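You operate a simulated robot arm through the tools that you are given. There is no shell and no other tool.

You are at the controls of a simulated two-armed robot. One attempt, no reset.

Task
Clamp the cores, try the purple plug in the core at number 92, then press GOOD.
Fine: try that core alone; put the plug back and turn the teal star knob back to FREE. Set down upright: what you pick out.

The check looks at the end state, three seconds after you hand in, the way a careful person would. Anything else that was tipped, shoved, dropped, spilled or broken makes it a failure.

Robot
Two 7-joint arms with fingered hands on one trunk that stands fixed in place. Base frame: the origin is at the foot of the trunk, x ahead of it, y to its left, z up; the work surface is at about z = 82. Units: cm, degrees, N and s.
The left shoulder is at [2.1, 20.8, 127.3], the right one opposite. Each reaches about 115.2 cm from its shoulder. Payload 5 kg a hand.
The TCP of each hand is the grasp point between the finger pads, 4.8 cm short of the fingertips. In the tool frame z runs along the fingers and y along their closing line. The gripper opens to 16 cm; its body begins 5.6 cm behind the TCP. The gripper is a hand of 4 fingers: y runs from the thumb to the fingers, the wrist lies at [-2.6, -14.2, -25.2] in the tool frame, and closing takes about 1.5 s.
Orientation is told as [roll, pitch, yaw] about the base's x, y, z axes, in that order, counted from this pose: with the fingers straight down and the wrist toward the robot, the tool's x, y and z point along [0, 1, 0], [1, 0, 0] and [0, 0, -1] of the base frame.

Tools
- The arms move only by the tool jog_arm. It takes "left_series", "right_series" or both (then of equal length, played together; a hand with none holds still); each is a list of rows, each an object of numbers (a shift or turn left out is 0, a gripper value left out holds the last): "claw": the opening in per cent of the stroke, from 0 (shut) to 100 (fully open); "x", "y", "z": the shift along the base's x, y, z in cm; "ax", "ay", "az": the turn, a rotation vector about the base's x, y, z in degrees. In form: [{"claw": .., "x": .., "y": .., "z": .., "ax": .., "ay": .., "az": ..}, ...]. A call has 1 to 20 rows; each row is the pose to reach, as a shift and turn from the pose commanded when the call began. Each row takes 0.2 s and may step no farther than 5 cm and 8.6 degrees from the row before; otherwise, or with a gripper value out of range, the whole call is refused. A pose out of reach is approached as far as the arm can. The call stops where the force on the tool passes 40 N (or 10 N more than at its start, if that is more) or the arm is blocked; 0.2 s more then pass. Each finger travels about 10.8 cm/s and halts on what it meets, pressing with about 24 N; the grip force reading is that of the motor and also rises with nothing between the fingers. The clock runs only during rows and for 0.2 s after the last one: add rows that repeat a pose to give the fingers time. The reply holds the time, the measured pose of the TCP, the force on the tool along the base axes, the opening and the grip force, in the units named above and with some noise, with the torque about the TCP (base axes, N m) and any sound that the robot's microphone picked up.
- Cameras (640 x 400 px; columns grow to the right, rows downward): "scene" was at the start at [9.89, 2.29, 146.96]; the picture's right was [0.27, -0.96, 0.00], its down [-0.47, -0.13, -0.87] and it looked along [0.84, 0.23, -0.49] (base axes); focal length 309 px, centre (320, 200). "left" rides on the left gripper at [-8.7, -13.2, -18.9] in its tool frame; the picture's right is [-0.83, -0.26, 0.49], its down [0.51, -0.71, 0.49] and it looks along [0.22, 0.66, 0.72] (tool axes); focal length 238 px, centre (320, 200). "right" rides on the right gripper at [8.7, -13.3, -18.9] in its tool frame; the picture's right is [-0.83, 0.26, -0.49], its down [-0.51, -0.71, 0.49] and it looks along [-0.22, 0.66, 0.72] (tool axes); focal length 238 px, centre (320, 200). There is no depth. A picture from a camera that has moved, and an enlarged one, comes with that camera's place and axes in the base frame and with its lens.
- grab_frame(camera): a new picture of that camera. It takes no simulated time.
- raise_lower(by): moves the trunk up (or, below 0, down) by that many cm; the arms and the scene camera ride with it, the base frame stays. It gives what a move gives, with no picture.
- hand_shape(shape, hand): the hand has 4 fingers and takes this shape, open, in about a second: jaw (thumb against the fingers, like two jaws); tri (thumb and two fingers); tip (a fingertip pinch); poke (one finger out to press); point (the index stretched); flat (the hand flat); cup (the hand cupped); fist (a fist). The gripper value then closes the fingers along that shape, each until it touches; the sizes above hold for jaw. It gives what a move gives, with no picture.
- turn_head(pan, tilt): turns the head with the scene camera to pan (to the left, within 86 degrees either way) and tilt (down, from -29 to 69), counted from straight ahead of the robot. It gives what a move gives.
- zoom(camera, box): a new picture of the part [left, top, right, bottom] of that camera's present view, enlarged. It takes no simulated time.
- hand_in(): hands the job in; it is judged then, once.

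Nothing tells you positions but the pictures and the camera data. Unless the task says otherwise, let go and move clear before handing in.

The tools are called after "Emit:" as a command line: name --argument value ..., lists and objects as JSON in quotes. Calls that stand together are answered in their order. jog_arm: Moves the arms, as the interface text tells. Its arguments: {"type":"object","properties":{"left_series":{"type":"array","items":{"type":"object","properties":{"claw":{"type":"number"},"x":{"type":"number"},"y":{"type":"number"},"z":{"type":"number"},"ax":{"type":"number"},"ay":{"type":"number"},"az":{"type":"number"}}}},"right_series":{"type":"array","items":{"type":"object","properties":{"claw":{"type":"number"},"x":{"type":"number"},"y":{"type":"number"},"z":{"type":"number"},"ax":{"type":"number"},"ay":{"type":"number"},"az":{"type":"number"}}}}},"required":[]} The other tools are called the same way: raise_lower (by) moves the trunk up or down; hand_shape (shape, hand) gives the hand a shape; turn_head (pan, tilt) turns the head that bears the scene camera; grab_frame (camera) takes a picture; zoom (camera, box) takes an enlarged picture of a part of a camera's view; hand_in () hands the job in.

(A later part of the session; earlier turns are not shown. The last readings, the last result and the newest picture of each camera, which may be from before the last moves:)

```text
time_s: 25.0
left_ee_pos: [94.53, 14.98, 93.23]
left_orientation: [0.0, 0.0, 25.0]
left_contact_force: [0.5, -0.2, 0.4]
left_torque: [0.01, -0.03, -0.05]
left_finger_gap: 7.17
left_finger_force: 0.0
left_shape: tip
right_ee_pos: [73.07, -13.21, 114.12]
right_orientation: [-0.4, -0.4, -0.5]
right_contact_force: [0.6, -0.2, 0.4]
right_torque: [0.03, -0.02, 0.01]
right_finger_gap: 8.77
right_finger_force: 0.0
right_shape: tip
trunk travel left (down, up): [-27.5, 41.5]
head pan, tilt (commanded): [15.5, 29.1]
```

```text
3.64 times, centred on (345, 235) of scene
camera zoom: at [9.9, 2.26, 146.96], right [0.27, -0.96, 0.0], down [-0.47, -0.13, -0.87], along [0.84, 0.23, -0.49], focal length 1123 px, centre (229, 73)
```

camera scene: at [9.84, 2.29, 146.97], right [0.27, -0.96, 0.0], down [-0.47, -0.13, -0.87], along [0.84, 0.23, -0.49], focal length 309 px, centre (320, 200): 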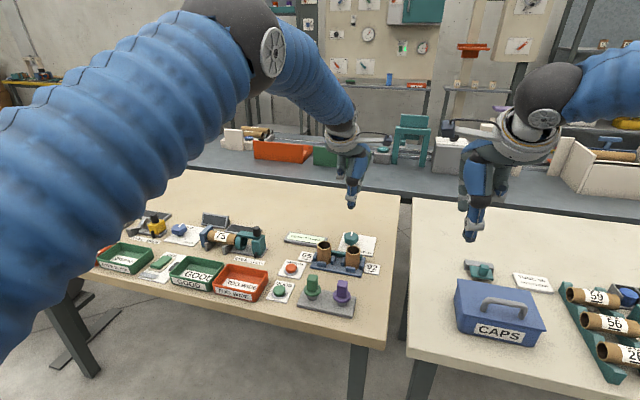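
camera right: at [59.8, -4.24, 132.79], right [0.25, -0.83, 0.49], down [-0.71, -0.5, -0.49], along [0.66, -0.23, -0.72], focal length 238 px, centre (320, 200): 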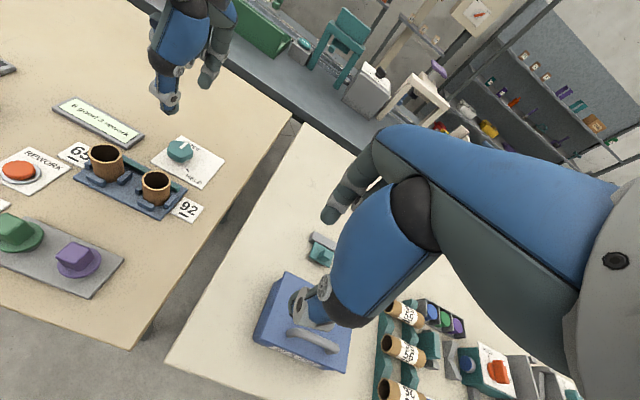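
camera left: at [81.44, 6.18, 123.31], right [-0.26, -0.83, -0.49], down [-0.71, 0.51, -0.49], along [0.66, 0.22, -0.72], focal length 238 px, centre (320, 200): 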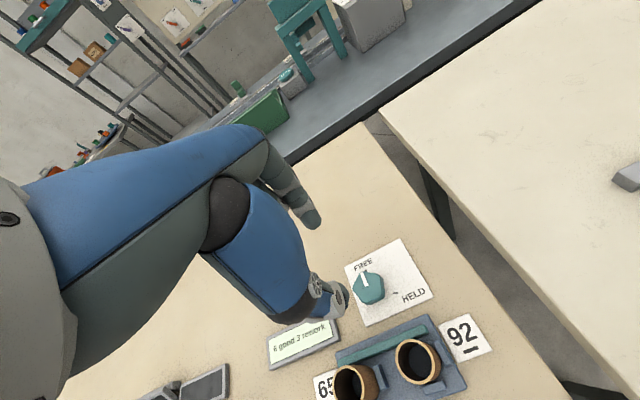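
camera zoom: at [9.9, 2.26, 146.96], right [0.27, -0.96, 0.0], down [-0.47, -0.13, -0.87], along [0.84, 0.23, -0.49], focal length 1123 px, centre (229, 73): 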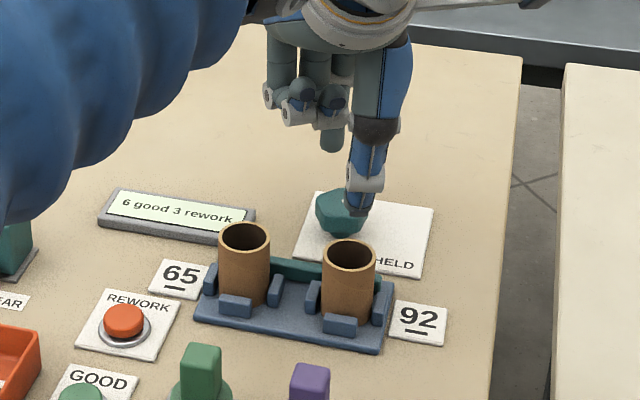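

The pointer is now at about −60°. I'll descend, regrip and turn a further ~58°.

Emit:
jog_arm --left_series '[{"z": -2}, {"z": -4}, {"z": -5}, {"z": -5}, {"z": -5, "claw": 20}, {"z": -5, "claw": 20}, {"z": -5, "claw": 20}, {"z": -5, "claw": 20}, {"z": -5, "claw": 20}, {"z": -5, "claw": 20}]'

Emit:
jog_arm --left_series '[{"az": -4}, {"az": -8}, {"az": -12}, {"az": -16}, {"az": -20}, {"az": -24}, {"az": -28}, {"az": -32}, {"az": -36}, {"az": -40}, {"az": -44}, {"az": -48}, {"az": -52}, {"az": -56}, {"az": -58}, {"az": -58}]'

Emit:
zoom --camera "left" --box '[200, 180, 480, 380]'

Emit:
zoom --camera "right" --box '[80, 40, 260, 240]'

```text
time_s: 27.2
left_ee_pos: [94.69, 14.98, 88.2]
left_orientation: [0.1, -0.1, 24.9]
left_contact_force: [-3.9, -3.0, -0.8]
left_torque: [-0.09, 0.2, -0.05]
left_finger_gap: 3.72
left_finger_force: 24.6
left_shape: tip
right_ee_pos: [73.0, -13.08, 113.94]
right_orientation: [-0.2, -0.4, -0.5]
right_contact_force: [0.3, -0.6, 1.4]
right_torque: [0.0, -0.02, -0.04]
right_finger_gap: 8.76
right_finger_force: 0.2
right_shape: tip
trunk travel left (down, up): [-27.5, 41.5]
head pan, tilt (commanded): [15.5, 29.1]
```

```text
time_s: 30.6
left_ee_pos: [94.57, 15.02, 88.18]
left_orientation: [0.0, 0.0, -33.1]
left_contact_force: [-0.8, -5.1, 3.6]
left_torque: [-0.2, -0.03, -0.01]
left_finger_gap: 3.76
left_finger_force: 24.2
left_shape: tip
right_ee_pos: [72.93, -13.12, 114.06]
right_orientation: [-0.2, -0.4, -0.5]
right_contact_force: [0.2, -0.2, 0.2]
right_torque: [-0.01, -0.01, -0.03]
right_finger_gap: 8.76
right_finger_force: 0.1
right_shape: tip
trunk travel left (down, up): [-27.5, 41.5]
head pan, tilt (commanded): [15.5, 29.1]
```

```text
2.00 times, centred on (340, 280) of left
camera zoom: at [78.8, 15.04, 107.14], right [-0.67, -0.56, -0.49], down [-0.32, 0.81, -0.49], along [0.67, -0.18, -0.72], focal length 477 px, centre (280, 40)
```

zoom: 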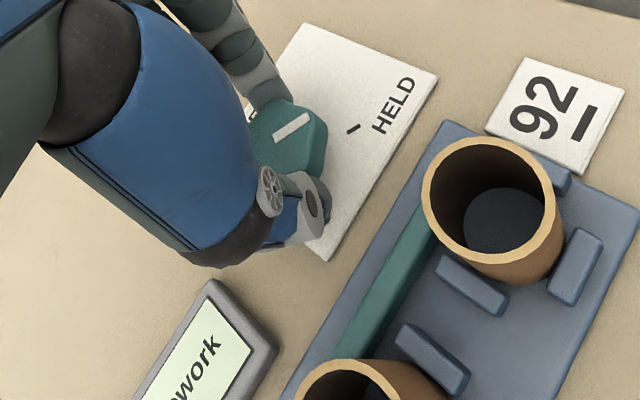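

```text
2.00 times, centred on (170, 140) of right
camera zoom: at [59.83, -4.28, 132.77], right [0.25, -0.83, 0.49], down [-0.71, -0.5, -0.49], along [0.66, -0.23, -0.72], focal length 477 px, centre (620, 320)
```

zoom: 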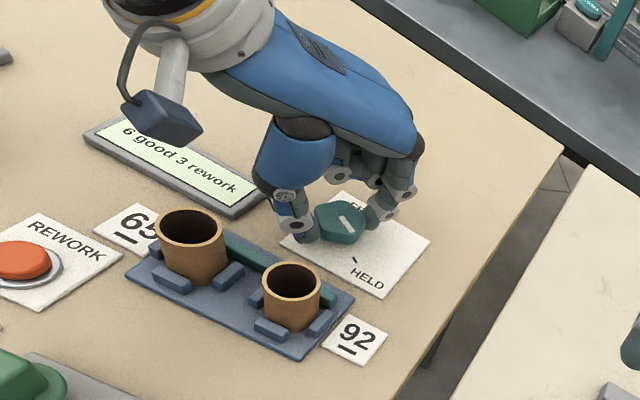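

The pointer now appears to align with the HELD tick. I'll zoom closely to verify before letting go.

Emit:
zoom --camera "left" --box '[290, 190, 400, 270]'

Emit:
zoom --camera "right" --box '[150, 120, 240, 210]'

Emit:
zoom --camera "scene" --box '[300, 225, 390, 280]'

```text
5.00 times, centred on (345, 230) of left
camera zoom: at [78.8, 15.04, 107.14], right [-0.67, -0.56, -0.49], down [-0.32, 0.81, -0.49], along [0.67, -0.18, -0.72], focal length 1192 px, centre (195, 50)
```

zoom: 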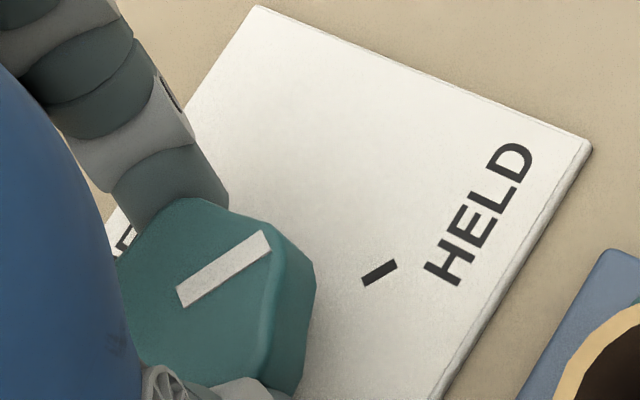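

```text
4.44 times, centred on (195, 165) of right
camera zoom: at [59.83, -4.28, 132.77], right [0.25, -0.83, 0.49], down [-0.71, -0.5, -0.49], along [0.66, -0.23, -0.72], focal length 1059 px, centre (876, 356)
```

zoom: 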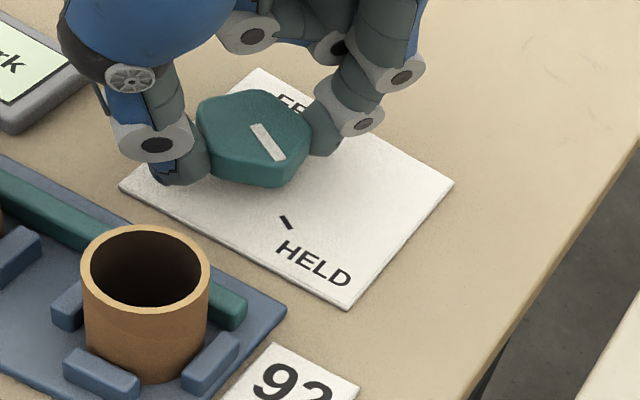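

```text
7.11 times, centred on (345, 252) of scene
camera zoom: at [9.87, 2.23, 146.96], right [0.27, -0.96, 0.0], down [-0.47, -0.13, -0.87], along [0.84, 0.23, -0.49], focal length 2196 px, centre (142, -173)
```

zoom: 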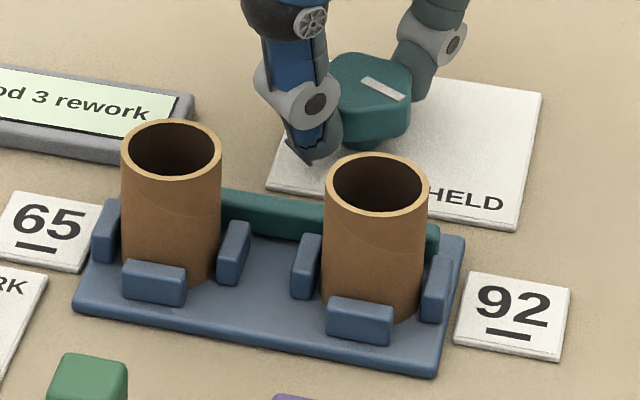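

Pointer and tick agree within about 3°, and the teal bar has moved against the cores. I'll nudge 2.5° further to sit on the tick, then release and lift.

Emit:
jog_arm --left_series '[{"az": -1.3}, {"az": -2.5}, {"az": -2.5}]'

Emit:
jog_arm --left_series '[{"claw": 45}, {"claw": 45}, {"claw": 45}, {"z": 2}, {"z": 4}, {"z": 6}, {"z": 8}]'

Emit:
zoom --camera "left" --box '[260, 160, 460, 320]'

Emit:
zoom --camera "right" --box '[110, 100, 240, 210]'

Emit:
zoom --camera "scene" --box '[300, 225, 390, 280]'

```text
time_s: 31.4
left_ee_pos: [94.67, 14.99, 88.32]
left_orientation: [0.0, 0.0, -35.5]
left_contact_force: [-0.8, -5.3, 2.2]
left_torque: [-0.19, -0.04, 0.03]
left_finger_gap: 3.78
left_finger_force: 23.6
left_shape: tip
right_ee_pos: [73.01, -13.08, 114.01]
right_orientation: [-0.4, -0.5, -0.5]
right_contact_force: [-0.1, -0.7, -0.6]
right_torque: [0.0, -0.02, -0.02]
right_finger_gap: 8.8
right_finger_force: 0.1
right_shape: tip
trunk travel left (down, up): [-27.5, 41.5]
head pan, tilt (commanded): [15.5, 29.1]
```

```text
time_s: 33.0
left_ee_pos: [94.42, 15.07, 96.3]
left_orientation: [0.0, 0.1, -35.7]
left_contact_force: [-0.9, -1.2, -1.7]
left_torque: [-0.01, -0.06, 0.03]
left_finger_gap: 7.17
left_finger_force: 0.1
left_shape: tip
right_ee_pos: [72.98, -13.09, 114.03]
right_orientation: [-0.2, -0.4, -0.5]
right_contact_force: [-0.9, 0.2, 0.6]
right_torque: [0.02, -0.08, 0.0]
right_finger_gap: 8.79
right_finger_force: 0.1
right_shape: tip
trunk travel left (down, up): [-27.5, 41.5]
head pan, tilt (commanded): [15.5, 29.1]
```

```text
2.50 times, centred on (360, 240) of left
camera zoom: at [78.68, 15.72, 115.17], right [-0.7, -0.53, -0.49], down [-0.28, 0.82, -0.49], along [0.66, -0.2, -0.72], focal length 596 px, centre (220, 100)
```

zoom: 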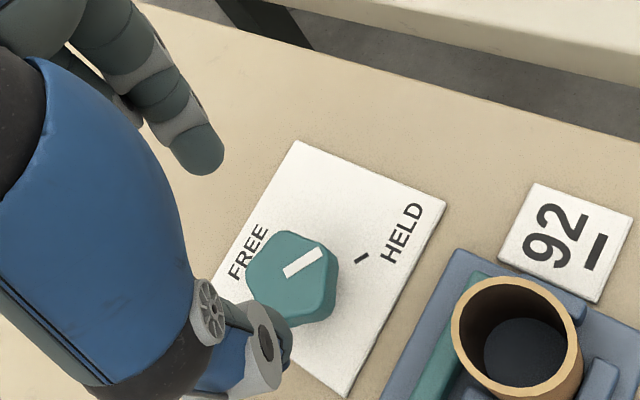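

```text
3.64 times, centred on (175, 155) of right
camera zoom: at [59.8, -4.26, 132.79], right [0.25, -0.83, 0.49], down [-0.71, -0.5, -0.49], along [0.66, -0.23, -0.72], focal length 867 px, centre (847, 364)
```

zoom: 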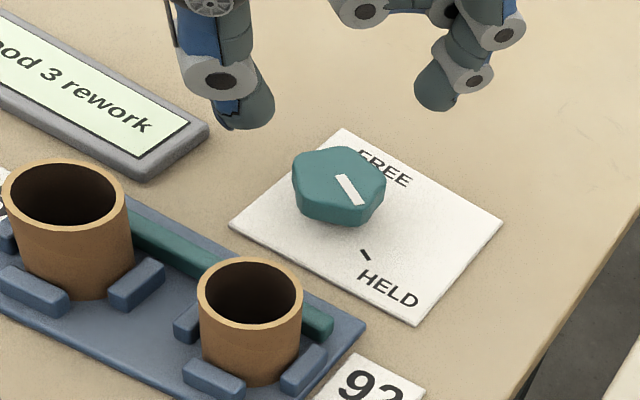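

```text
7.11 times, centred on (345, 252) of scene
camera zoom: at [9.84, 2.26, 146.97], right [0.27, -0.96, 0.0], down [-0.47, -0.13, -0.87], along [0.84, 0.23, -0.49], focal length 2196 px, centre (142, -173)
```

zoom: 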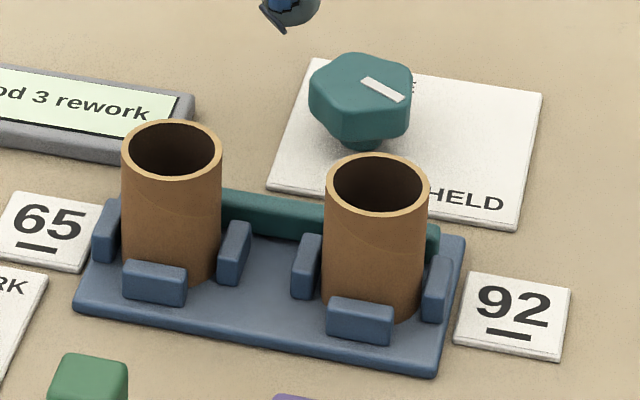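

The knob is on HELD and the clamp bar is against the cores. I'll take the left hand back up and away to clear the area for the right arm.

Emit:
jog_arm --left_series '[{"z": 4}, {"z": 8, "x": -2}, {"z": 11, "x": -5, "y": 2, "az": 4}, {"z": 13, "x": -8, "y": 5, "az": 8}, {"z": 15, "x": -11, "y": 8, "az": 12}, {"z": 17, "x": -14, "y": 11, "az": 16}, {"z": 18, "x": -17, "y": 14, "az": 20}, {"z": 18, "x": -20, "y": 17, "az": 24}, {"z": 18, "x": -23, "y": 20, "az": 28}, {"z": 18, "x": -26, "y": 23, "az": 32}, {"z": 18, "x": -29, "y": 26, "az": 35.6}, {"z": 18, "x": -31, "y": 29, "az": 35.6}, {"z": 18, "x": -31, "y": 29, "az": 35.6}]'

Emit:
zoom --camera "left" --box '[340, 80, 600, 290]'

Emit:
grab_frame --camera "scene"

```text
time_s: 35.8
left_ee_pos: [63.84, 43.94, 114.47]
left_orientation: [0.0, 0.0, 0.0]
left_contact_force: [1.2, -2.1, -0.4]
left_torque: [0.12, 0.06, 0.01]
left_finger_gap: 7.18
left_finger_force: 0.0
left_shape: tip
right_ee_pos: [73.08, -13.22, 114.04]
right_orientation: [-0.4, -0.4, -0.5]
right_contact_force: [-0.2, -0.4, -0.6]
right_torque: [0.09, 0.0, 0.03]
right_finger_gap: 8.8
right_finger_force: 0.0
right_shape: tip
trunk travel left (down, up): [-27.5, 41.5]
head pan, tilt (commanded): [15.5, 29.1]
```

```text
1.90 times, centred on (470, 185) of left
camera zoom: at [50.6, 35.23, 133.36], right [-0.26, -0.83, -0.49], down [-0.71, 0.51, -0.49], along [0.66, 0.22, -0.72], focal length 454 px, centre (34, 229)
```

zoom: 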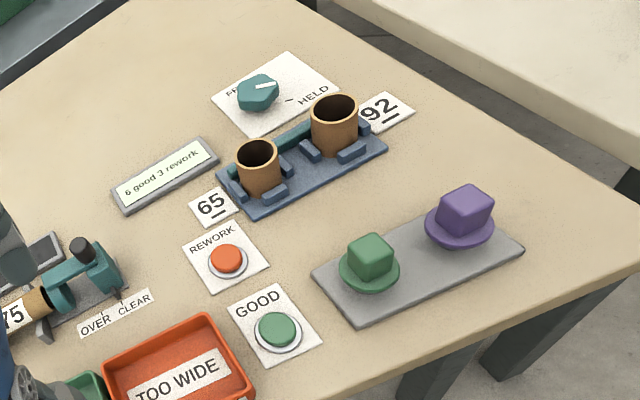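

```text
taken
camera scene: at [9.95, 2.13, 146.96], right [0.27, -0.96, 0.0], down [-0.47, -0.13, -0.87], along [0.84, 0.23, -0.49], focal length 309 px, centre (320, 200)
```

scene: 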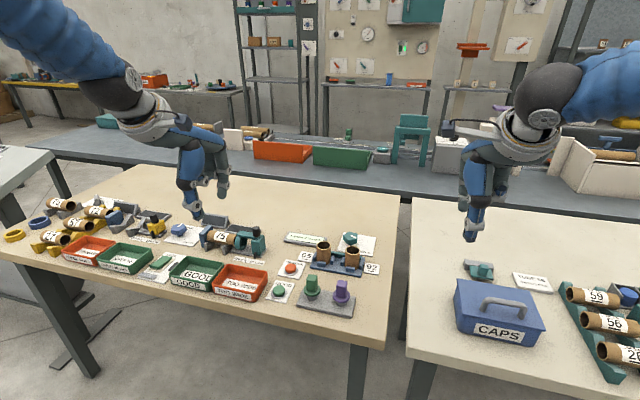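

The clamp setup is undisturbed. Now I'll bring the right hand over the purple plug at a safe height with its orientation squared up.

Emit:
jog_arm --right_series '[{"x": -0.8, "y": 4.2, "ax": 0.3, "ay": 0.4, "az": 0.5, "claw": 42}, {"x": -1.6, "y": 8.4, "ax": 0.3, "ay": 0.4, "az": 0.5}, {"x": -2.4, "y": 12.6, "ax": 0.3, "ay": 0.4, "az": 0.5}, {"x": -3.2, "y": 16.8, "z": -2, "ax": 0.3, "ay": 0.4, "az": 0.5}, {"x": -4, "y": 21, "z": -4, "ax": 0.3, "ay": 0.4, "az": 0.5}, {"x": -5, "y": 25.6, "z": -6, "ax": 0.3, "ay": 0.4, "az": 0.5}, {"x": -5, "y": 25.6, "z": -10, "ax": 0.3, "ay": 0.4, "az": 0.5}, {"x": -5, "y": 25.6, "z": -10, "ax": 0.3, "ay": 0.4, "az": 0.5}, {"x": -5, "y": 25.6, "z": -10, "ax": 0.3, "ay": 0.4, "az": 0.5}]'

Emit:
grab_frame --camera "right"

Emit:
zoom --camera "left" --box '[400, 60, 640, 290]'

Emit:
zoom --camera "scene" --box '[280, 180, 420, 330]'

```text
refused: row 6 steps farther than a row can; nothing moved
```

```text
taken
camera right: at [59.92, -4.42, 132.71], right [0.25, -0.83, 0.49], down [-0.71, -0.5, -0.49], along [0.66, -0.23, -0.72], focal length 238 px, centre (320, 200)
```

right: 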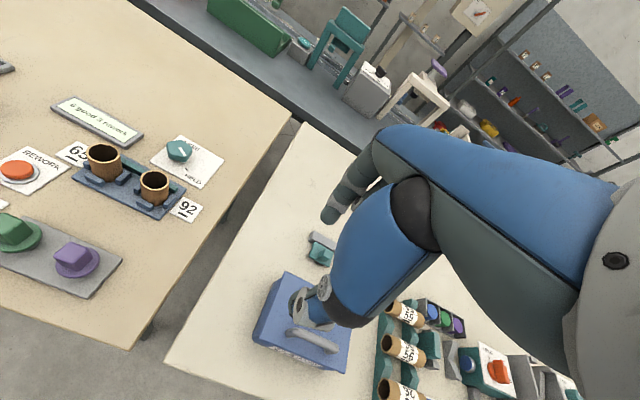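

```text
1.74 times, centred on (520, 175) of left
camera zoom: at [50.6, 35.23, 133.36], right [-0.26, -0.83, -0.49], down [-0.71, 0.51, -0.49], along [0.66, 0.22, -0.72], focal length 414 px, centre (-28, 244)
```

zoom: 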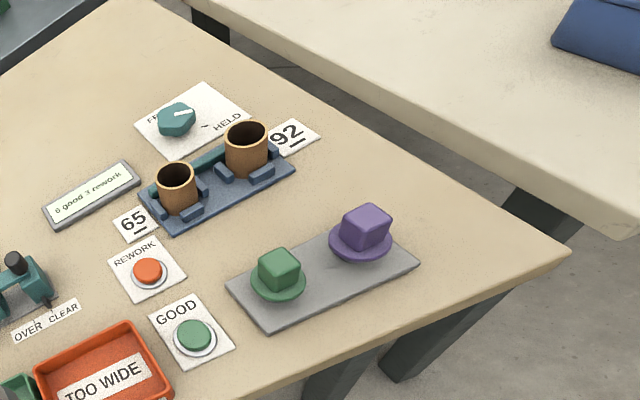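

```text
2.67 times, centred on (350, 255) of scene
camera zoom: at [9.95, 2.13, 146.96], right [0.27, -0.96, 0.0], down [-0.47, -0.13, -0.87], along [0.84, 0.23, -0.49], focal length 823 px, centre (240, 53)
```

zoom: 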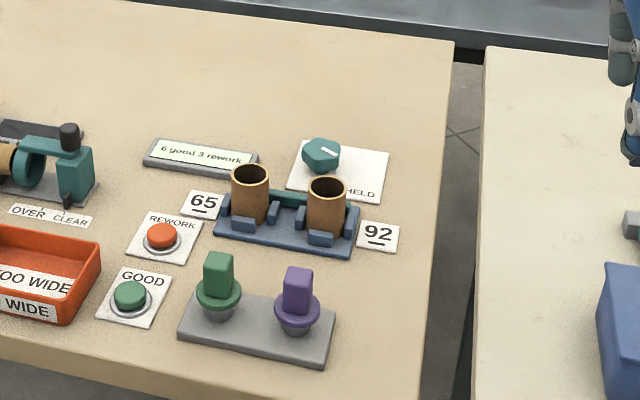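

One row stepped slightly too far, so nothing moved. I'll resend the approach above the purple plug with smaller steps.

Emit:
jog_arm --right_series '[{"x": -0.7, "y": 3.6, "ax": 0.3, "ay": 0.4, "az": 0.5, "claw": 42}, {"x": -1.4, "y": 7.2, "ax": 0.3, "ay": 0.4, "az": 0.5}, {"x": -2.1, "y": 10.8, "ax": 0.3, "ay": 0.4, "az": 0.5}, {"x": -2.8, "y": 14.4, "z": -1, "ax": 0.3, "ay": 0.4, "az": 0.5}, {"x": -3.5, "y": 18, "z": -2, "ax": 0.3, "ay": 0.4, "az": 0.5}, {"x": -4.2, "y": 21.6, "z": -4, "ax": 0.3, "ay": 0.4, "az": 0.5}, {"x": -5, "y": 25.5, "z": -6, "ax": 0.3, "ay": 0.4, "az": 0.5}, {"x": -5, "y": 25.5, "z": -10, "ax": 0.3, "ay": 0.4, "az": 0.5}, {"x": -5, "y": 25.5, "z": -10, "ax": 0.3, "ay": 0.4, "az": 0.5}]'

Emit:
grab_frame --camera "right"

Emit:
zoom --camera "left" --box '[440, 60, 640, 270]'

Emit:
zoom --camera "scene" --box '[280, 180, 420, 330]'

```text
time_s: 37.8
left_ee_pos: [63.62, 44.12, 114.36]
left_orientation: [0.0, 0.0, 0.1]
left_contact_force: [-1.2, 0.7, 0.3]
left_torque: [0.0, -0.07, -0.01]
left_finger_gap: 7.19
left_finger_force: 0.1
left_shape: tip
right_ee_pos: [68.05, 12.37, 104.19]
right_orientation: [-0.1, -0.1, 0.1]
right_contact_force: [-1.0, 0.0, 0.7]
right_torque: [-0.01, -0.05, -0.03]
right_finger_gap: 6.84
right_finger_force: 0.0
right_shape: tip
trunk travel left (down, up): [-27.5, 41.5]
head pan, tilt (commanded): [15.5, 29.1]
```

```text
taken
camera right: at [54.89, 21.06, 123.07], right [0.26, -0.83, 0.49], down [-0.71, -0.51, -0.49], along [0.66, -0.22, -0.72], focal length 238 px, centre (320, 200)
```

right: 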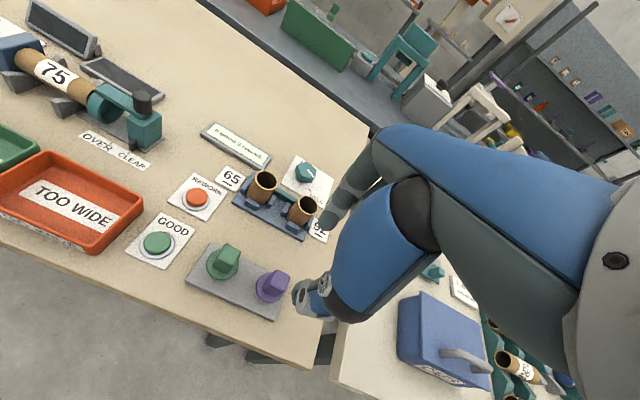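

```text
1.90 times, centred on (540, 165) of left
camera zoom: at [50.45, 35.47, 133.37], right [-0.26, -0.83, -0.49], down [-0.71, 0.51, -0.49], along [0.66, 0.22, -0.72], focal length 454 px, centre (-99, 267)
```

zoom: 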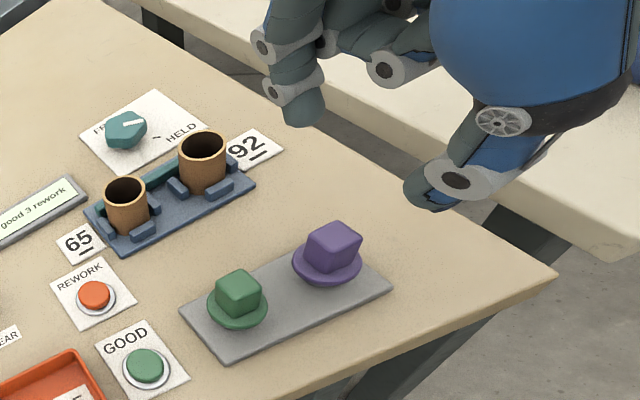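

```text
2.67 times, centred on (350, 255) of scene
camera zoom: at [9.78, 2.36, 146.97], right [0.27, -0.96, 0.0], down [-0.47, -0.13, -0.87], along [0.84, 0.23, -0.49], focal length 823 px, centre (240, 53)
```

zoom: 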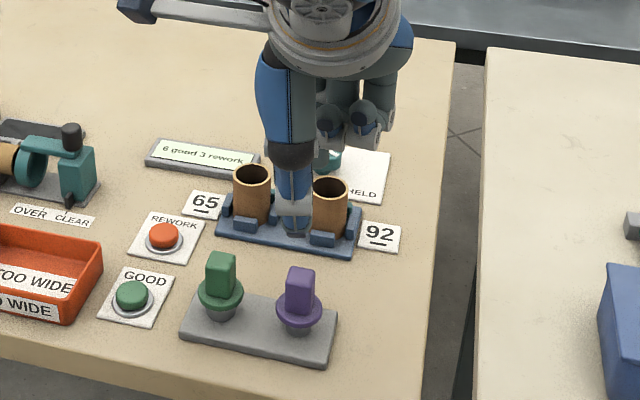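

The right hand is above the plug. I'll zoom in from its own camera to measure the handle precisely.

Emit:
zoom --camera "right" --box '[180, 220, 340, 320]'

Emit:
zoom --camera "left" --box '[560, 150, 640, 230]'

Emit:
zoom --camera "scene" --box '[314, 270, 374, 320]'

```text
4.00 times, centred on (260, 270) of right
camera zoom: at [54.89, 21.06, 123.07], right [0.26, -0.83, 0.49], down [-0.71, -0.51, -0.49], along [0.66, -0.22, -0.72], focal length 953 px, centre (560, -80)
```

zoom: 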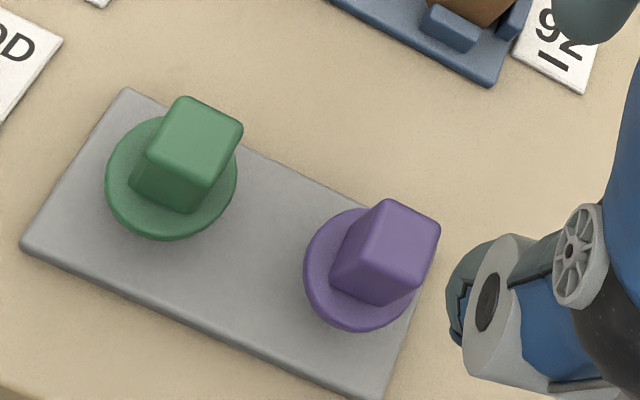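

```text
5.00 times, centred on (600, 190) of left
camera zoom: at [50.45, 35.47, 133.37], right [-0.26, -0.83, -0.49], down [-0.71, 0.51, -0.49], along [0.66, 0.22, -0.72], focal length 1192 px, centre (-1080, 250)
```

zoom: 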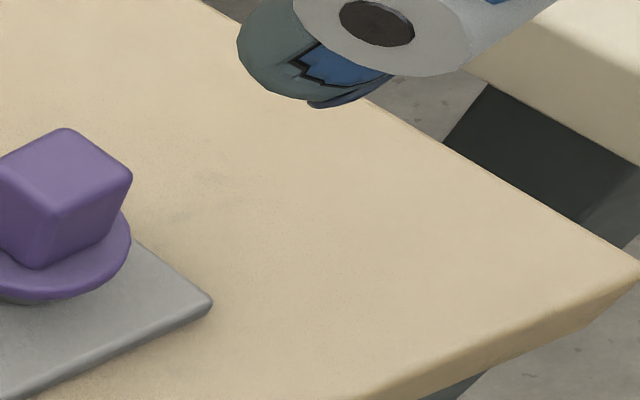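

```text
8.00 times, centred on (344, 295) of scene
camera zoom: at [9.78, 2.36, 146.97], right [0.27, -0.96, 0.0], down [-0.47, -0.13, -0.87], along [0.84, 0.23, -0.49], focal length 2470 px, centre (128, -560)
```

zoom: 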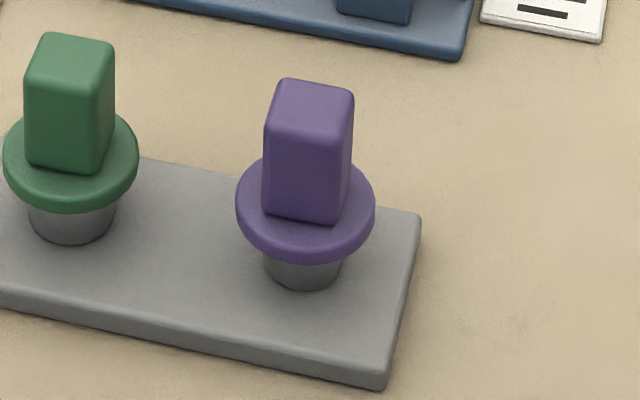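

The plug handle is square to the axes at about (67.8, 12.4), top near z = 90.3 and flange top near 86.5. I'll lower until the fingertips straddle the handle just above the flange and check before closing.

Emit:
jog_arm --right_series '[{"x": -0.25, "z": -3}, {"x": -0.25, "z": -6}, {"x": -0.25, "z": -9}, {"x": -0.25, "z": -11}, {"x": -0.25, "z": -12.2}, {"x": -0.25, "z": -12.2}]'

Emit:
zoom --camera "right" --box '[180, 220, 380, 380]'

Emit:
zoom --camera "left" --box '[520, 120, 640, 240]'

Emit:
zoom --camera "scene" --box '[294, 240, 394, 330]'

```text
time_s: 39.2
left_ee_pos: [63.76, 44.08, 114.44]
left_orientation: [0.0, 0.0, 0.1]
left_contact_force: [-1.0, -0.2, 0.6]
left_torque: [0.01, -0.05, 0.01]
left_finger_gap: 7.17
left_finger_force: 0.1
left_shape: tip
right_ee_pos: [67.7, 12.21, 91.88]
right_orientation: [-0.1, 0.0, 0.1]
right_contact_force: [0.4, -0.3, -0.4]
right_torque: [0.0, 0.0, -0.02]
right_finger_gap: 6.8
right_finger_force: 0.0
right_shape: tip
trunk travel left (down, up): [-27.5, 41.5]
head pan, tilt (commanded): [15.5, 29.1]
```

```text
2.50 times, centred on (280, 300) of right
camera zoom: at [54.66, 20.87, 110.81], right [0.26, -0.83, 0.49], down [-0.71, -0.51, -0.49], along [0.66, -0.22, -0.72], focal length 596 px, centre (420, -50)
```

zoom: 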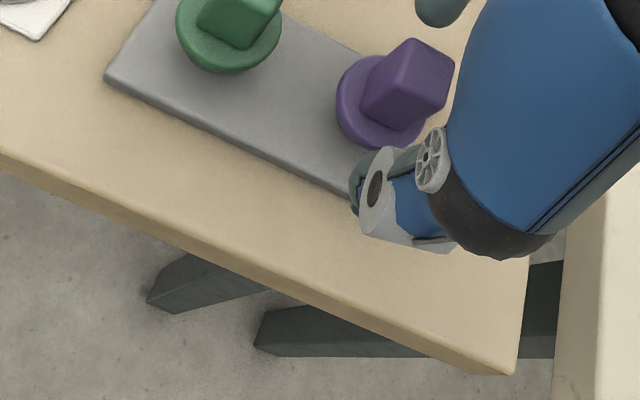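

```text
3.33 times, centred on (580, 180) of left
camera zoom: at [50.53, 35.39, 133.35], right [-0.26, -0.83, -0.49], down [-0.71, 0.51, -0.49], along [0.66, 0.22, -0.72], focal length 794 px, centre (-547, 267)
```

zoom: 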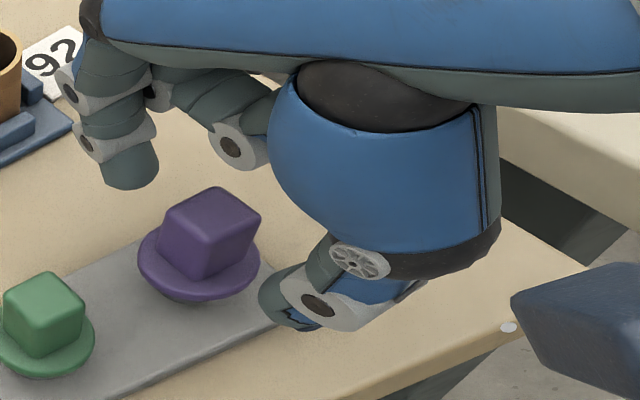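

```text
4.44 times, centred on (344, 285) of scene
camera zoom: at [9.86, 2.3, 146.97], right [0.27, -0.96, 0.0], down [-0.47, -0.13, -0.87], along [0.84, 0.23, -0.49], focal length 1372 px, centre (213, -178)
```

zoom: 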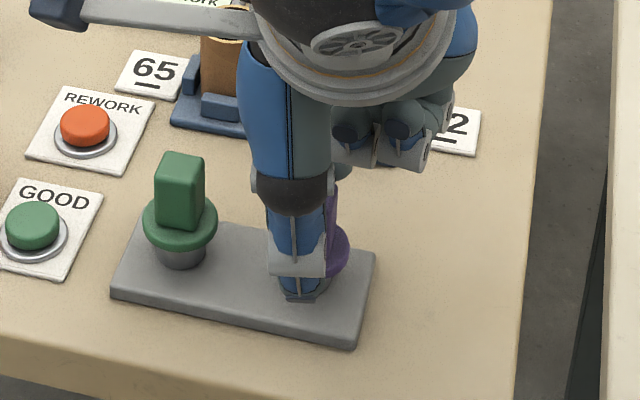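

The fingertips straddle the handle just above the flange. I'll make a small sideways correction and close on it.

Emit:
jog_arm --right_series '[{"y": 0.2}, {"y": 0.2}, {"y": 0.2, "claw": 25}, {"y": 0.2, "claw": 25}, {"y": 0.2, "claw": 25}, {"y": 0.2, "claw": 25}]'

Emit:
zoom --camera "right" --box '[180, 200, 380, 340]'

Emit:
zoom --camera "left" --box '[520, 120, 640, 240]'

```text
time_s: 40.6
left_ee_pos: [63.7, 44.05, 114.46]
left_orientation: [0.1, 0.1, 0.0]
left_contact_force: [-0.1, -0.5, 0.3]
left_torque: [-0.01, 0.02, 0.01]
left_finger_gap: 7.18
left_finger_force: 0.1
left_shape: tip
right_ee_pos: [67.78, 12.5, 91.94]
right_orientation: [0.0, 0.0, 0.0]
right_contact_force: [0.0, -0.4, -0.7]
right_torque: [0.02, 0.02, 0.01]
right_finger_gap: 4.1
right_finger_force: 0.1
right_shape: tip
trunk travel left (down, up): [-27.5, 41.5]
head pan, tilt (commanded): [15.5, 29.1]
```

```text
2.86 times, centred on (280, 270) of right
camera zoom: at [54.71, 21.09, 110.79], right [0.26, -0.83, 0.49], down [-0.71, -0.51, -0.49], along [0.66, -0.22, -0.72], focal length 681 px, centre (434, 0)
```

zoom: 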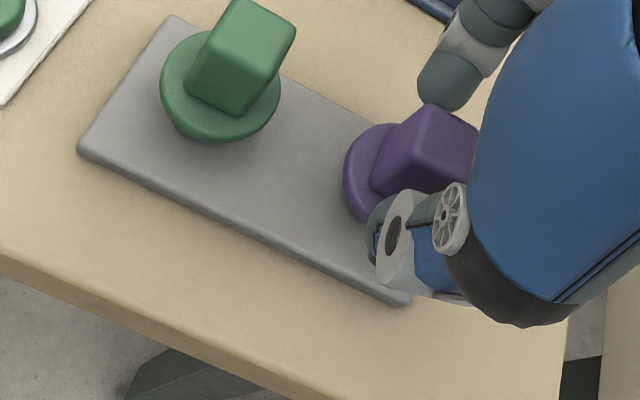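

```text
3.33 times, centred on (580, 180) of left
camera zoom: at [50.56, 35.4, 133.34], right [-0.26, -0.83, -0.49], down [-0.71, 0.51, -0.49], along [0.66, 0.22, -0.72], focal length 794 px, centre (-547, 267)
```

zoom: 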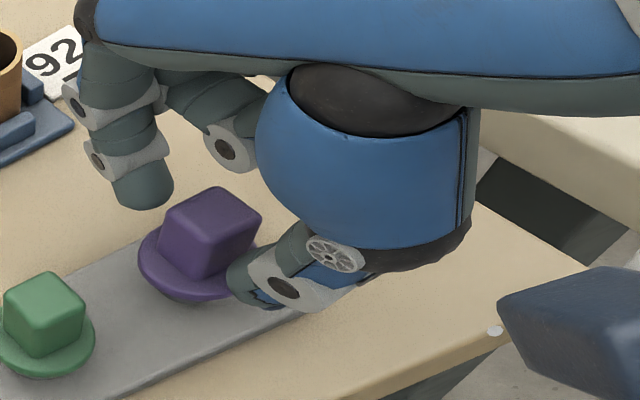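

The gap is centred on the handle with no contact yet. Closing fully for the grip.

Emit:
jog_arm --right_series '[{"claw": 17}, {"claw": 10}, {"claw": 5}, {"claw": 5}, {"claw": 5}, {"claw": 5}]'

Emit:
zoom --camera "right" --box '[180, 200, 380, 340]'

Emit:
zoom --camera "left" --box '[520, 120, 640, 240]'

Emit:
zoom --camera "scene" --box '[294, 240, 394, 330]'

```text
time_s: 42.0
left_ee_pos: [63.82, 44.12, 114.36]
left_orientation: [0.0, 0.0, 0.0]
left_contact_force: [-0.4, 0.4, 0.5]
left_torque: [0.02, -0.01, 0.03]
left_finger_gap: 7.2
left_finger_force: 0.1
left_shape: tip
right_ee_pos: [67.91, 12.42, 92.04]
right_orientation: [0.0, 0.1, 0.0]
right_contact_force: [0.2, -0.5, -0.3]
right_torque: [-0.01, -0.05, 0.03]
right_finger_gap: 1.85
right_finger_force: 24.0
right_shape: tip
trunk travel left (down, up): [-27.5, 41.5]
head pan, tilt (commanded): [15.5, 29.1]
```

```text
2.86 times, centred on (280, 270) of right
camera zoom: at [54.72, 21.09, 110.77], right [0.26, -0.83, 0.49], down [-0.71, -0.51, -0.49], along [0.66, -0.22, -0.72], focal length 681 px, centre (434, 0)
```

zoom: 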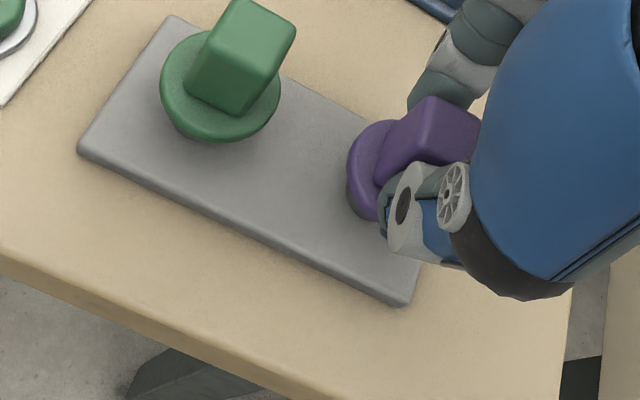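

```text
3.33 times, centred on (580, 180) of left
camera zoom: at [50.57, 35.4, 133.33], right [-0.26, -0.83, -0.49], down [-0.71, 0.51, -0.49], along [0.66, 0.22, -0.72], focal length 794 px, centre (-547, 267)
```

zoom: 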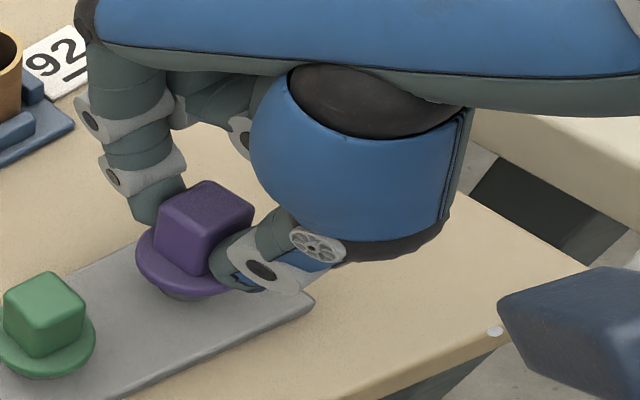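

```text
4.44 times, centred on (344, 285) of scene
camera zoom: at [9.89, 2.31, 146.96], right [0.27, -0.96, 0.0], down [-0.47, -0.13, -0.87], along [0.84, 0.23, -0.49], focal length 1372 px, centre (213, -178)
```

zoom: 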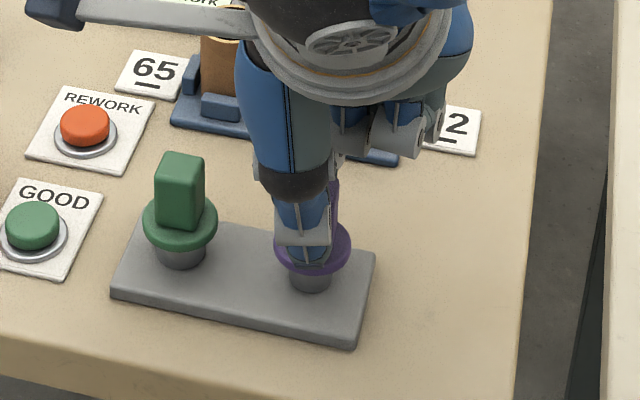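

The plug is gripped at 24 N and sits upright. I'll lift it slowly and look at it.

Emit:
jog_arm --right_series '[{"z": 0.7}, {"z": 1.5}, {"z": 2.5}, {"z": 4}, {"z": 5.5}, {"z": 7}, {"z": 8.5}, {"z": 9}, {"z": 9}]'

Emit:
zoom --camera "right" --box '[180, 150, 380, 340]'

Emit:
zoom --camera "left" --box '[490, 60, 640, 240]'

Emit:
zoom --camera "scene" --box '[294, 200, 394, 330]'

```text
time_s: 44.0
left_ee_pos: [63.89, 44.02, 114.43]
left_orientation: [0.0, 0.0, 0.0]
left_contact_force: [-0.3, -0.4, -0.1]
left_torque: [0.03, 0.01, -0.01]
left_finger_gap: 7.19
left_finger_force: 0.1
left_shape: tip
right_ee_pos: [67.91, 12.36, 101.1]
right_orientation: [0.1, -0.1, 0.0]
right_contact_force: [0.7, 0.3, -2.5]
right_torque: [-0.01, 0.01, -0.04]
right_finger_gap: 1.82
right_finger_force: 24.3
right_shape: tip
trunk travel left (down, up): [-27.5, 41.5]
head pan, tilt (commanded): [15.5, 29.1]
```

```text
2.11 times, centred on (280, 245) of right
camera zoom: at [54.8, 20.97, 119.78], right [0.26, -0.83, 0.49], down [-0.71, -0.51, -0.49], along [0.66, -0.22, -0.72], focal length 502 px, centre (404, 105)
```

zoom: 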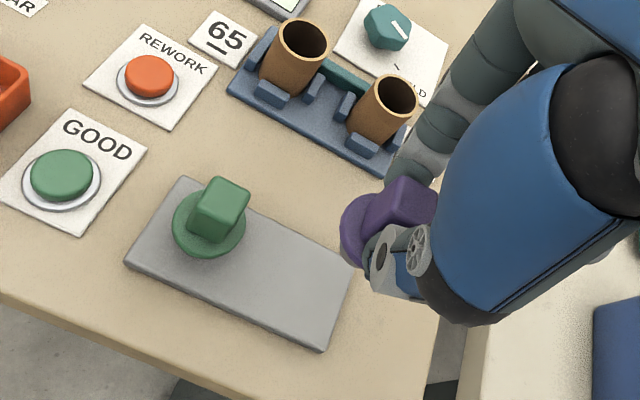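

```text
2.22 times, centred on (565, 150) of left
camera zoom: at [50.56, 35.4, 133.33], right [-0.26, -0.83, -0.49], down [-0.71, 0.51, -0.49], along [0.66, 0.22, -0.72], focal length 530 px, centre (-224, 311)
```

zoom: 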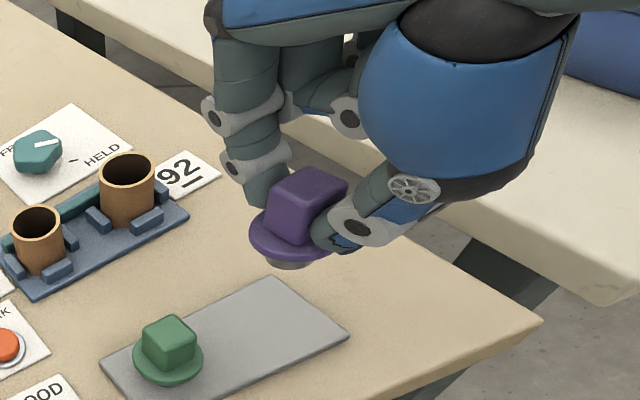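

```text
3.08 times, centred on (344, 265) of scene
camera zoom: at [9.89, 2.3, 146.96], right [0.27, -0.96, 0.0], down [-0.47, -0.13, -0.87], along [0.84, 0.23, -0.49], focal length 950 px, centre (246, 0)
```

zoom: 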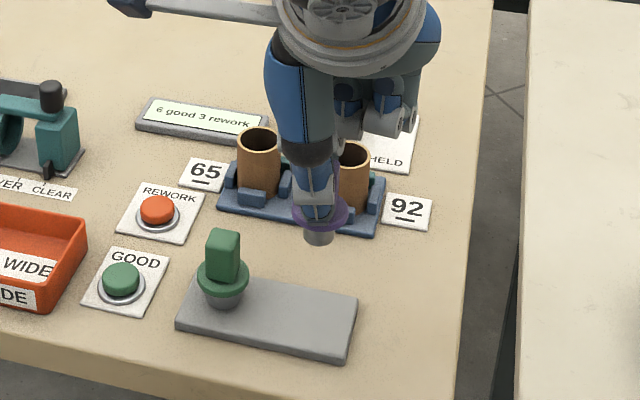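

The plate is flat and the plug hangs upright with its spigot bottom near z = 92. I'll now measure the core 92 opening and the plug's spigot precisely for insertion.

Emit:
zoom --camera "left" --box '[490, 110, 580, 190]'

Emit:
zoom --camera "right" --box '[290, 150, 390, 240]'

Emit:
zoom --camera "scene" --box '[320, 230, 390, 285]'

Emit:
zoom --camera "left" --box '[580, 110, 640, 190]'

```text
5.00 times, centred on (535, 150) of left
camera zoom: at [50.56, 35.4, 133.33], right [-0.26, -0.83, -0.49], down [-0.71, 0.51, -0.49], along [0.66, 0.22, -0.72], focal length 1192 px, centre (-755, 450)
```

zoom: 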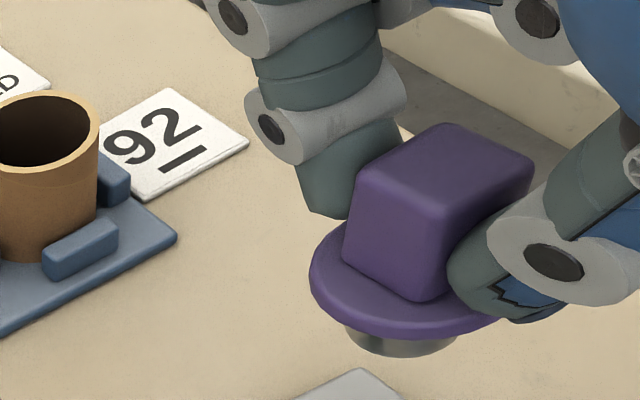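

```text
4.44 times, centred on (340, 195) of right
camera zoom: at [54.8, 20.97, 119.78], right [0.26, -0.83, 0.49], down [-0.71, -0.51, -0.49], along [0.66, -0.22, -0.72], focal length 1059 px, centre (231, 222)
```

zoom: 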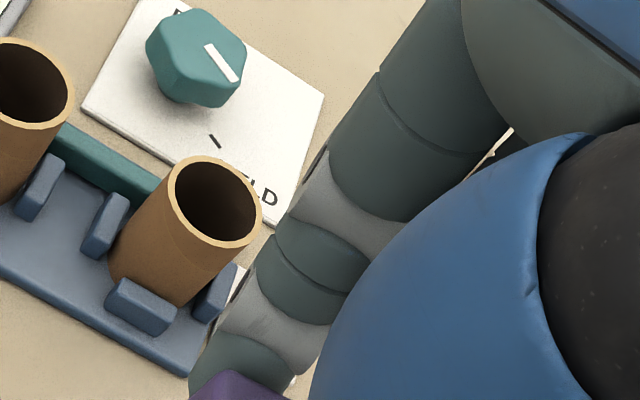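

```text
7.27 times, centred on (355, 258) of scene
camera zoom: at [9.89, 2.3, 146.96], right [0.27, -0.96, 0.0], down [-0.47, -0.13, -0.87], along [0.84, 0.23, -0.49], focal length 2246 px, centre (66, -218)
```

zoom: 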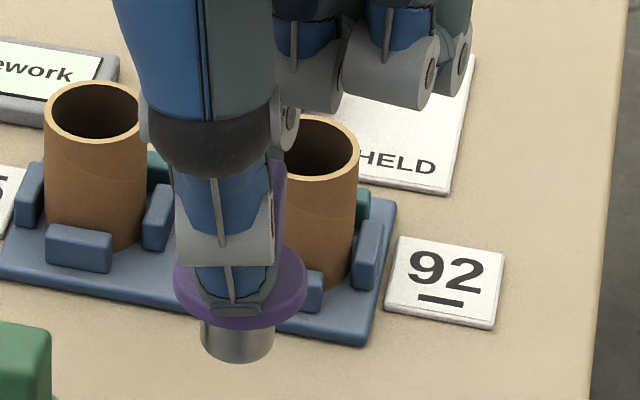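

```text
5.00 times, centred on (610, 150) of left
camera zoom: at [50.56, 35.4, 133.33], right [-0.26, -0.83, -0.49], down [-0.71, 0.51, -0.49], along [0.66, 0.22, -0.72], focal length 1192 px, centre (-1130, 450)
```

zoom: 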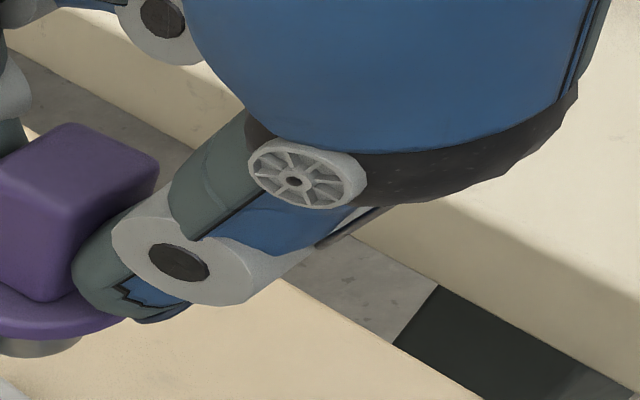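

Core 92's opening is at about (84.2, 12.5) with rim near z = 88, and the spigot clears it by 4 cm. I'll carry the plug over the core at this height and check alignment.

Emit:
jog_arm --right_series '[{"x": 2, "y": 0.1}, {"x": 5, "y": 0.2}, {"x": 8, "y": 0.3}, {"x": 11, "y": 0.3}, {"x": 14, "y": 0.3}, {"x": 16.3, "y": 0.3}, {"x": 16.3, "y": 0.3}, {"x": 16.3, "y": 0.3}]'

Emit:
zoom --camera "right" --box '[220, 180, 380, 340]'

Emit:
zoom --camera "left" --box '[440, 60, 580, 200]'

Emit:
zoom --camera "scene" --box '[310, 200, 390, 290]'

```text
time_s: 45.8
left_ee_pos: [63.75, 44.14, 114.45]
left_orientation: [0.0, 0.0, 0.0]
left_contact_force: [0.6, 0.0, 0.0]
left_torque: [0.01, 0.02, -0.02]
left_finger_gap: 7.21
left_finger_force: 0.1
left_shape: tip
right_ee_pos: [84.28, 12.65, 100.63]
right_orientation: [0.0, 0.0, 0.0]
right_contact_force: [0.5, -0.4, -1.2]
right_torque: [0.02, 0.02, 0.0]
right_finger_gap: 1.83
right_finger_force: 23.7
right_shape: tip
trunk travel left (down, up): [-27.5, 41.5]
head pan, tilt (commanded): [15.5, 29.1]
```

```text
2.50 times, centred on (300, 260) of right
camera zoom: at [71.15, 21.25, 119.51], right [0.26, -0.83, 0.49], down [-0.71, -0.51, -0.49], along [0.66, -0.22, -0.72], focal length 596 px, centre (370, 50)
```

zoom: 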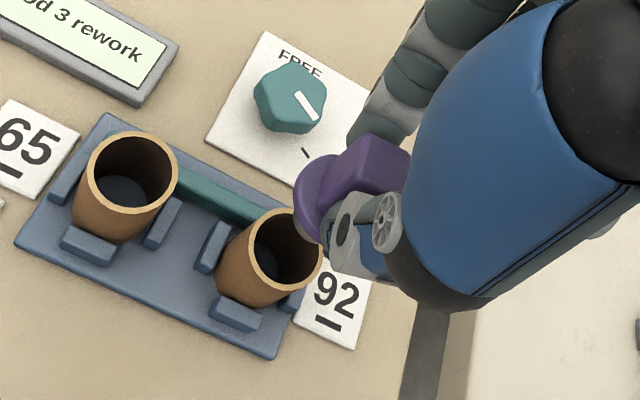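

```text
2.86 times, centred on (510, 130) of left
camera zoom: at [50.61, 35.4, 133.31], right [-0.26, -0.83, -0.49], down [-0.71, 0.51, -0.49], along [0.66, 0.22, -0.72], focal length 681 px, centre (-223, 400)
```

zoom: 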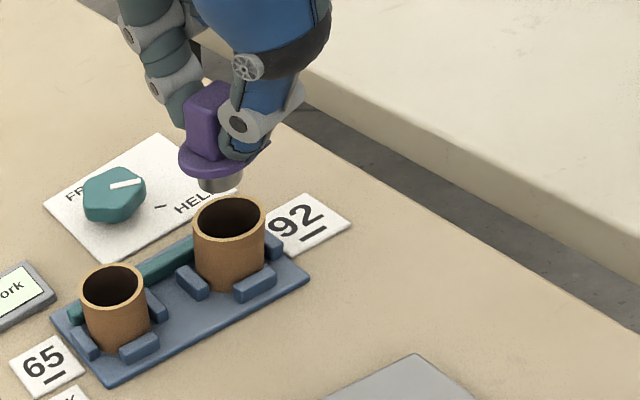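

```text
4.44 times, centred on (350, 245) of scene
camera zoom: at [9.94, 2.31, 146.96], right [0.27, -0.96, 0.0], down [-0.47, -0.13, -0.87], along [0.84, 0.23, -0.49], focal length 1372 px, centre (187, 0)
```

zoom: 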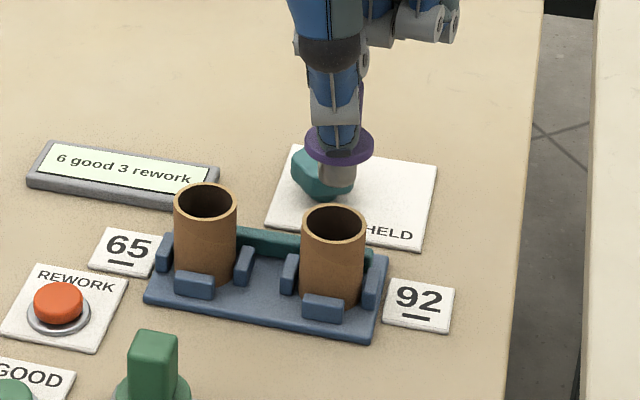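

The plug is roughly over core 92. I'll zoom in tightly from the scene and left cameras to settle the remaining offset.

Emit:
zoom --camera "left" --box '[495, 90, 555, 170]'

Emit:
zoom --camera "scene" --box '[325, 220, 385, 280]'

Emit:
zoom --camera "right" --box '[290, 225, 360, 305]'

```text
5.00 times, centred on (525, 130) of left
camera zoom: at [50.61, 35.4, 133.31], right [-0.26, -0.83, -0.49], down [-0.71, 0.51, -0.49], along [0.66, 0.22, -0.72], focal length 1192 px, centre (-705, 550)
```

zoom: 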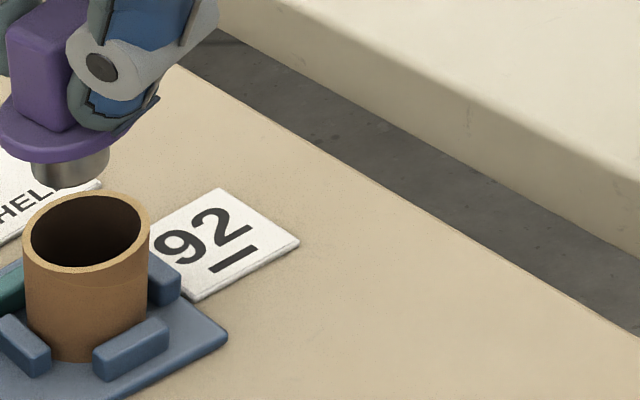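

```text
6.67 times, centred on (355, 250) of scene
camera zoom: at [9.94, 2.31, 146.96], right [0.27, -0.96, 0.0], down [-0.47, -0.13, -0.87], along [0.84, 0.23, -0.49], focal length 2059 px, centre (87, -133)
```

zoom: 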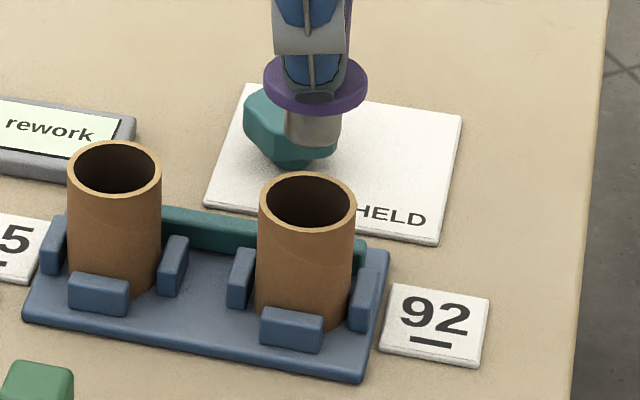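

```text
5.00 times, centred on (325, 265) of right
camera zoom: at [71.15, 21.25, 119.51], right [0.26, -0.83, 0.49], down [-0.71, -0.51, -0.49], along [0.66, -0.22, -0.72], focal length 1192 px, centre (295, -125)
```

zoom: 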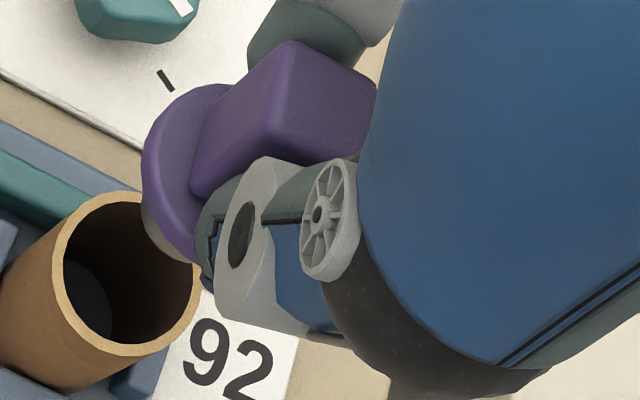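

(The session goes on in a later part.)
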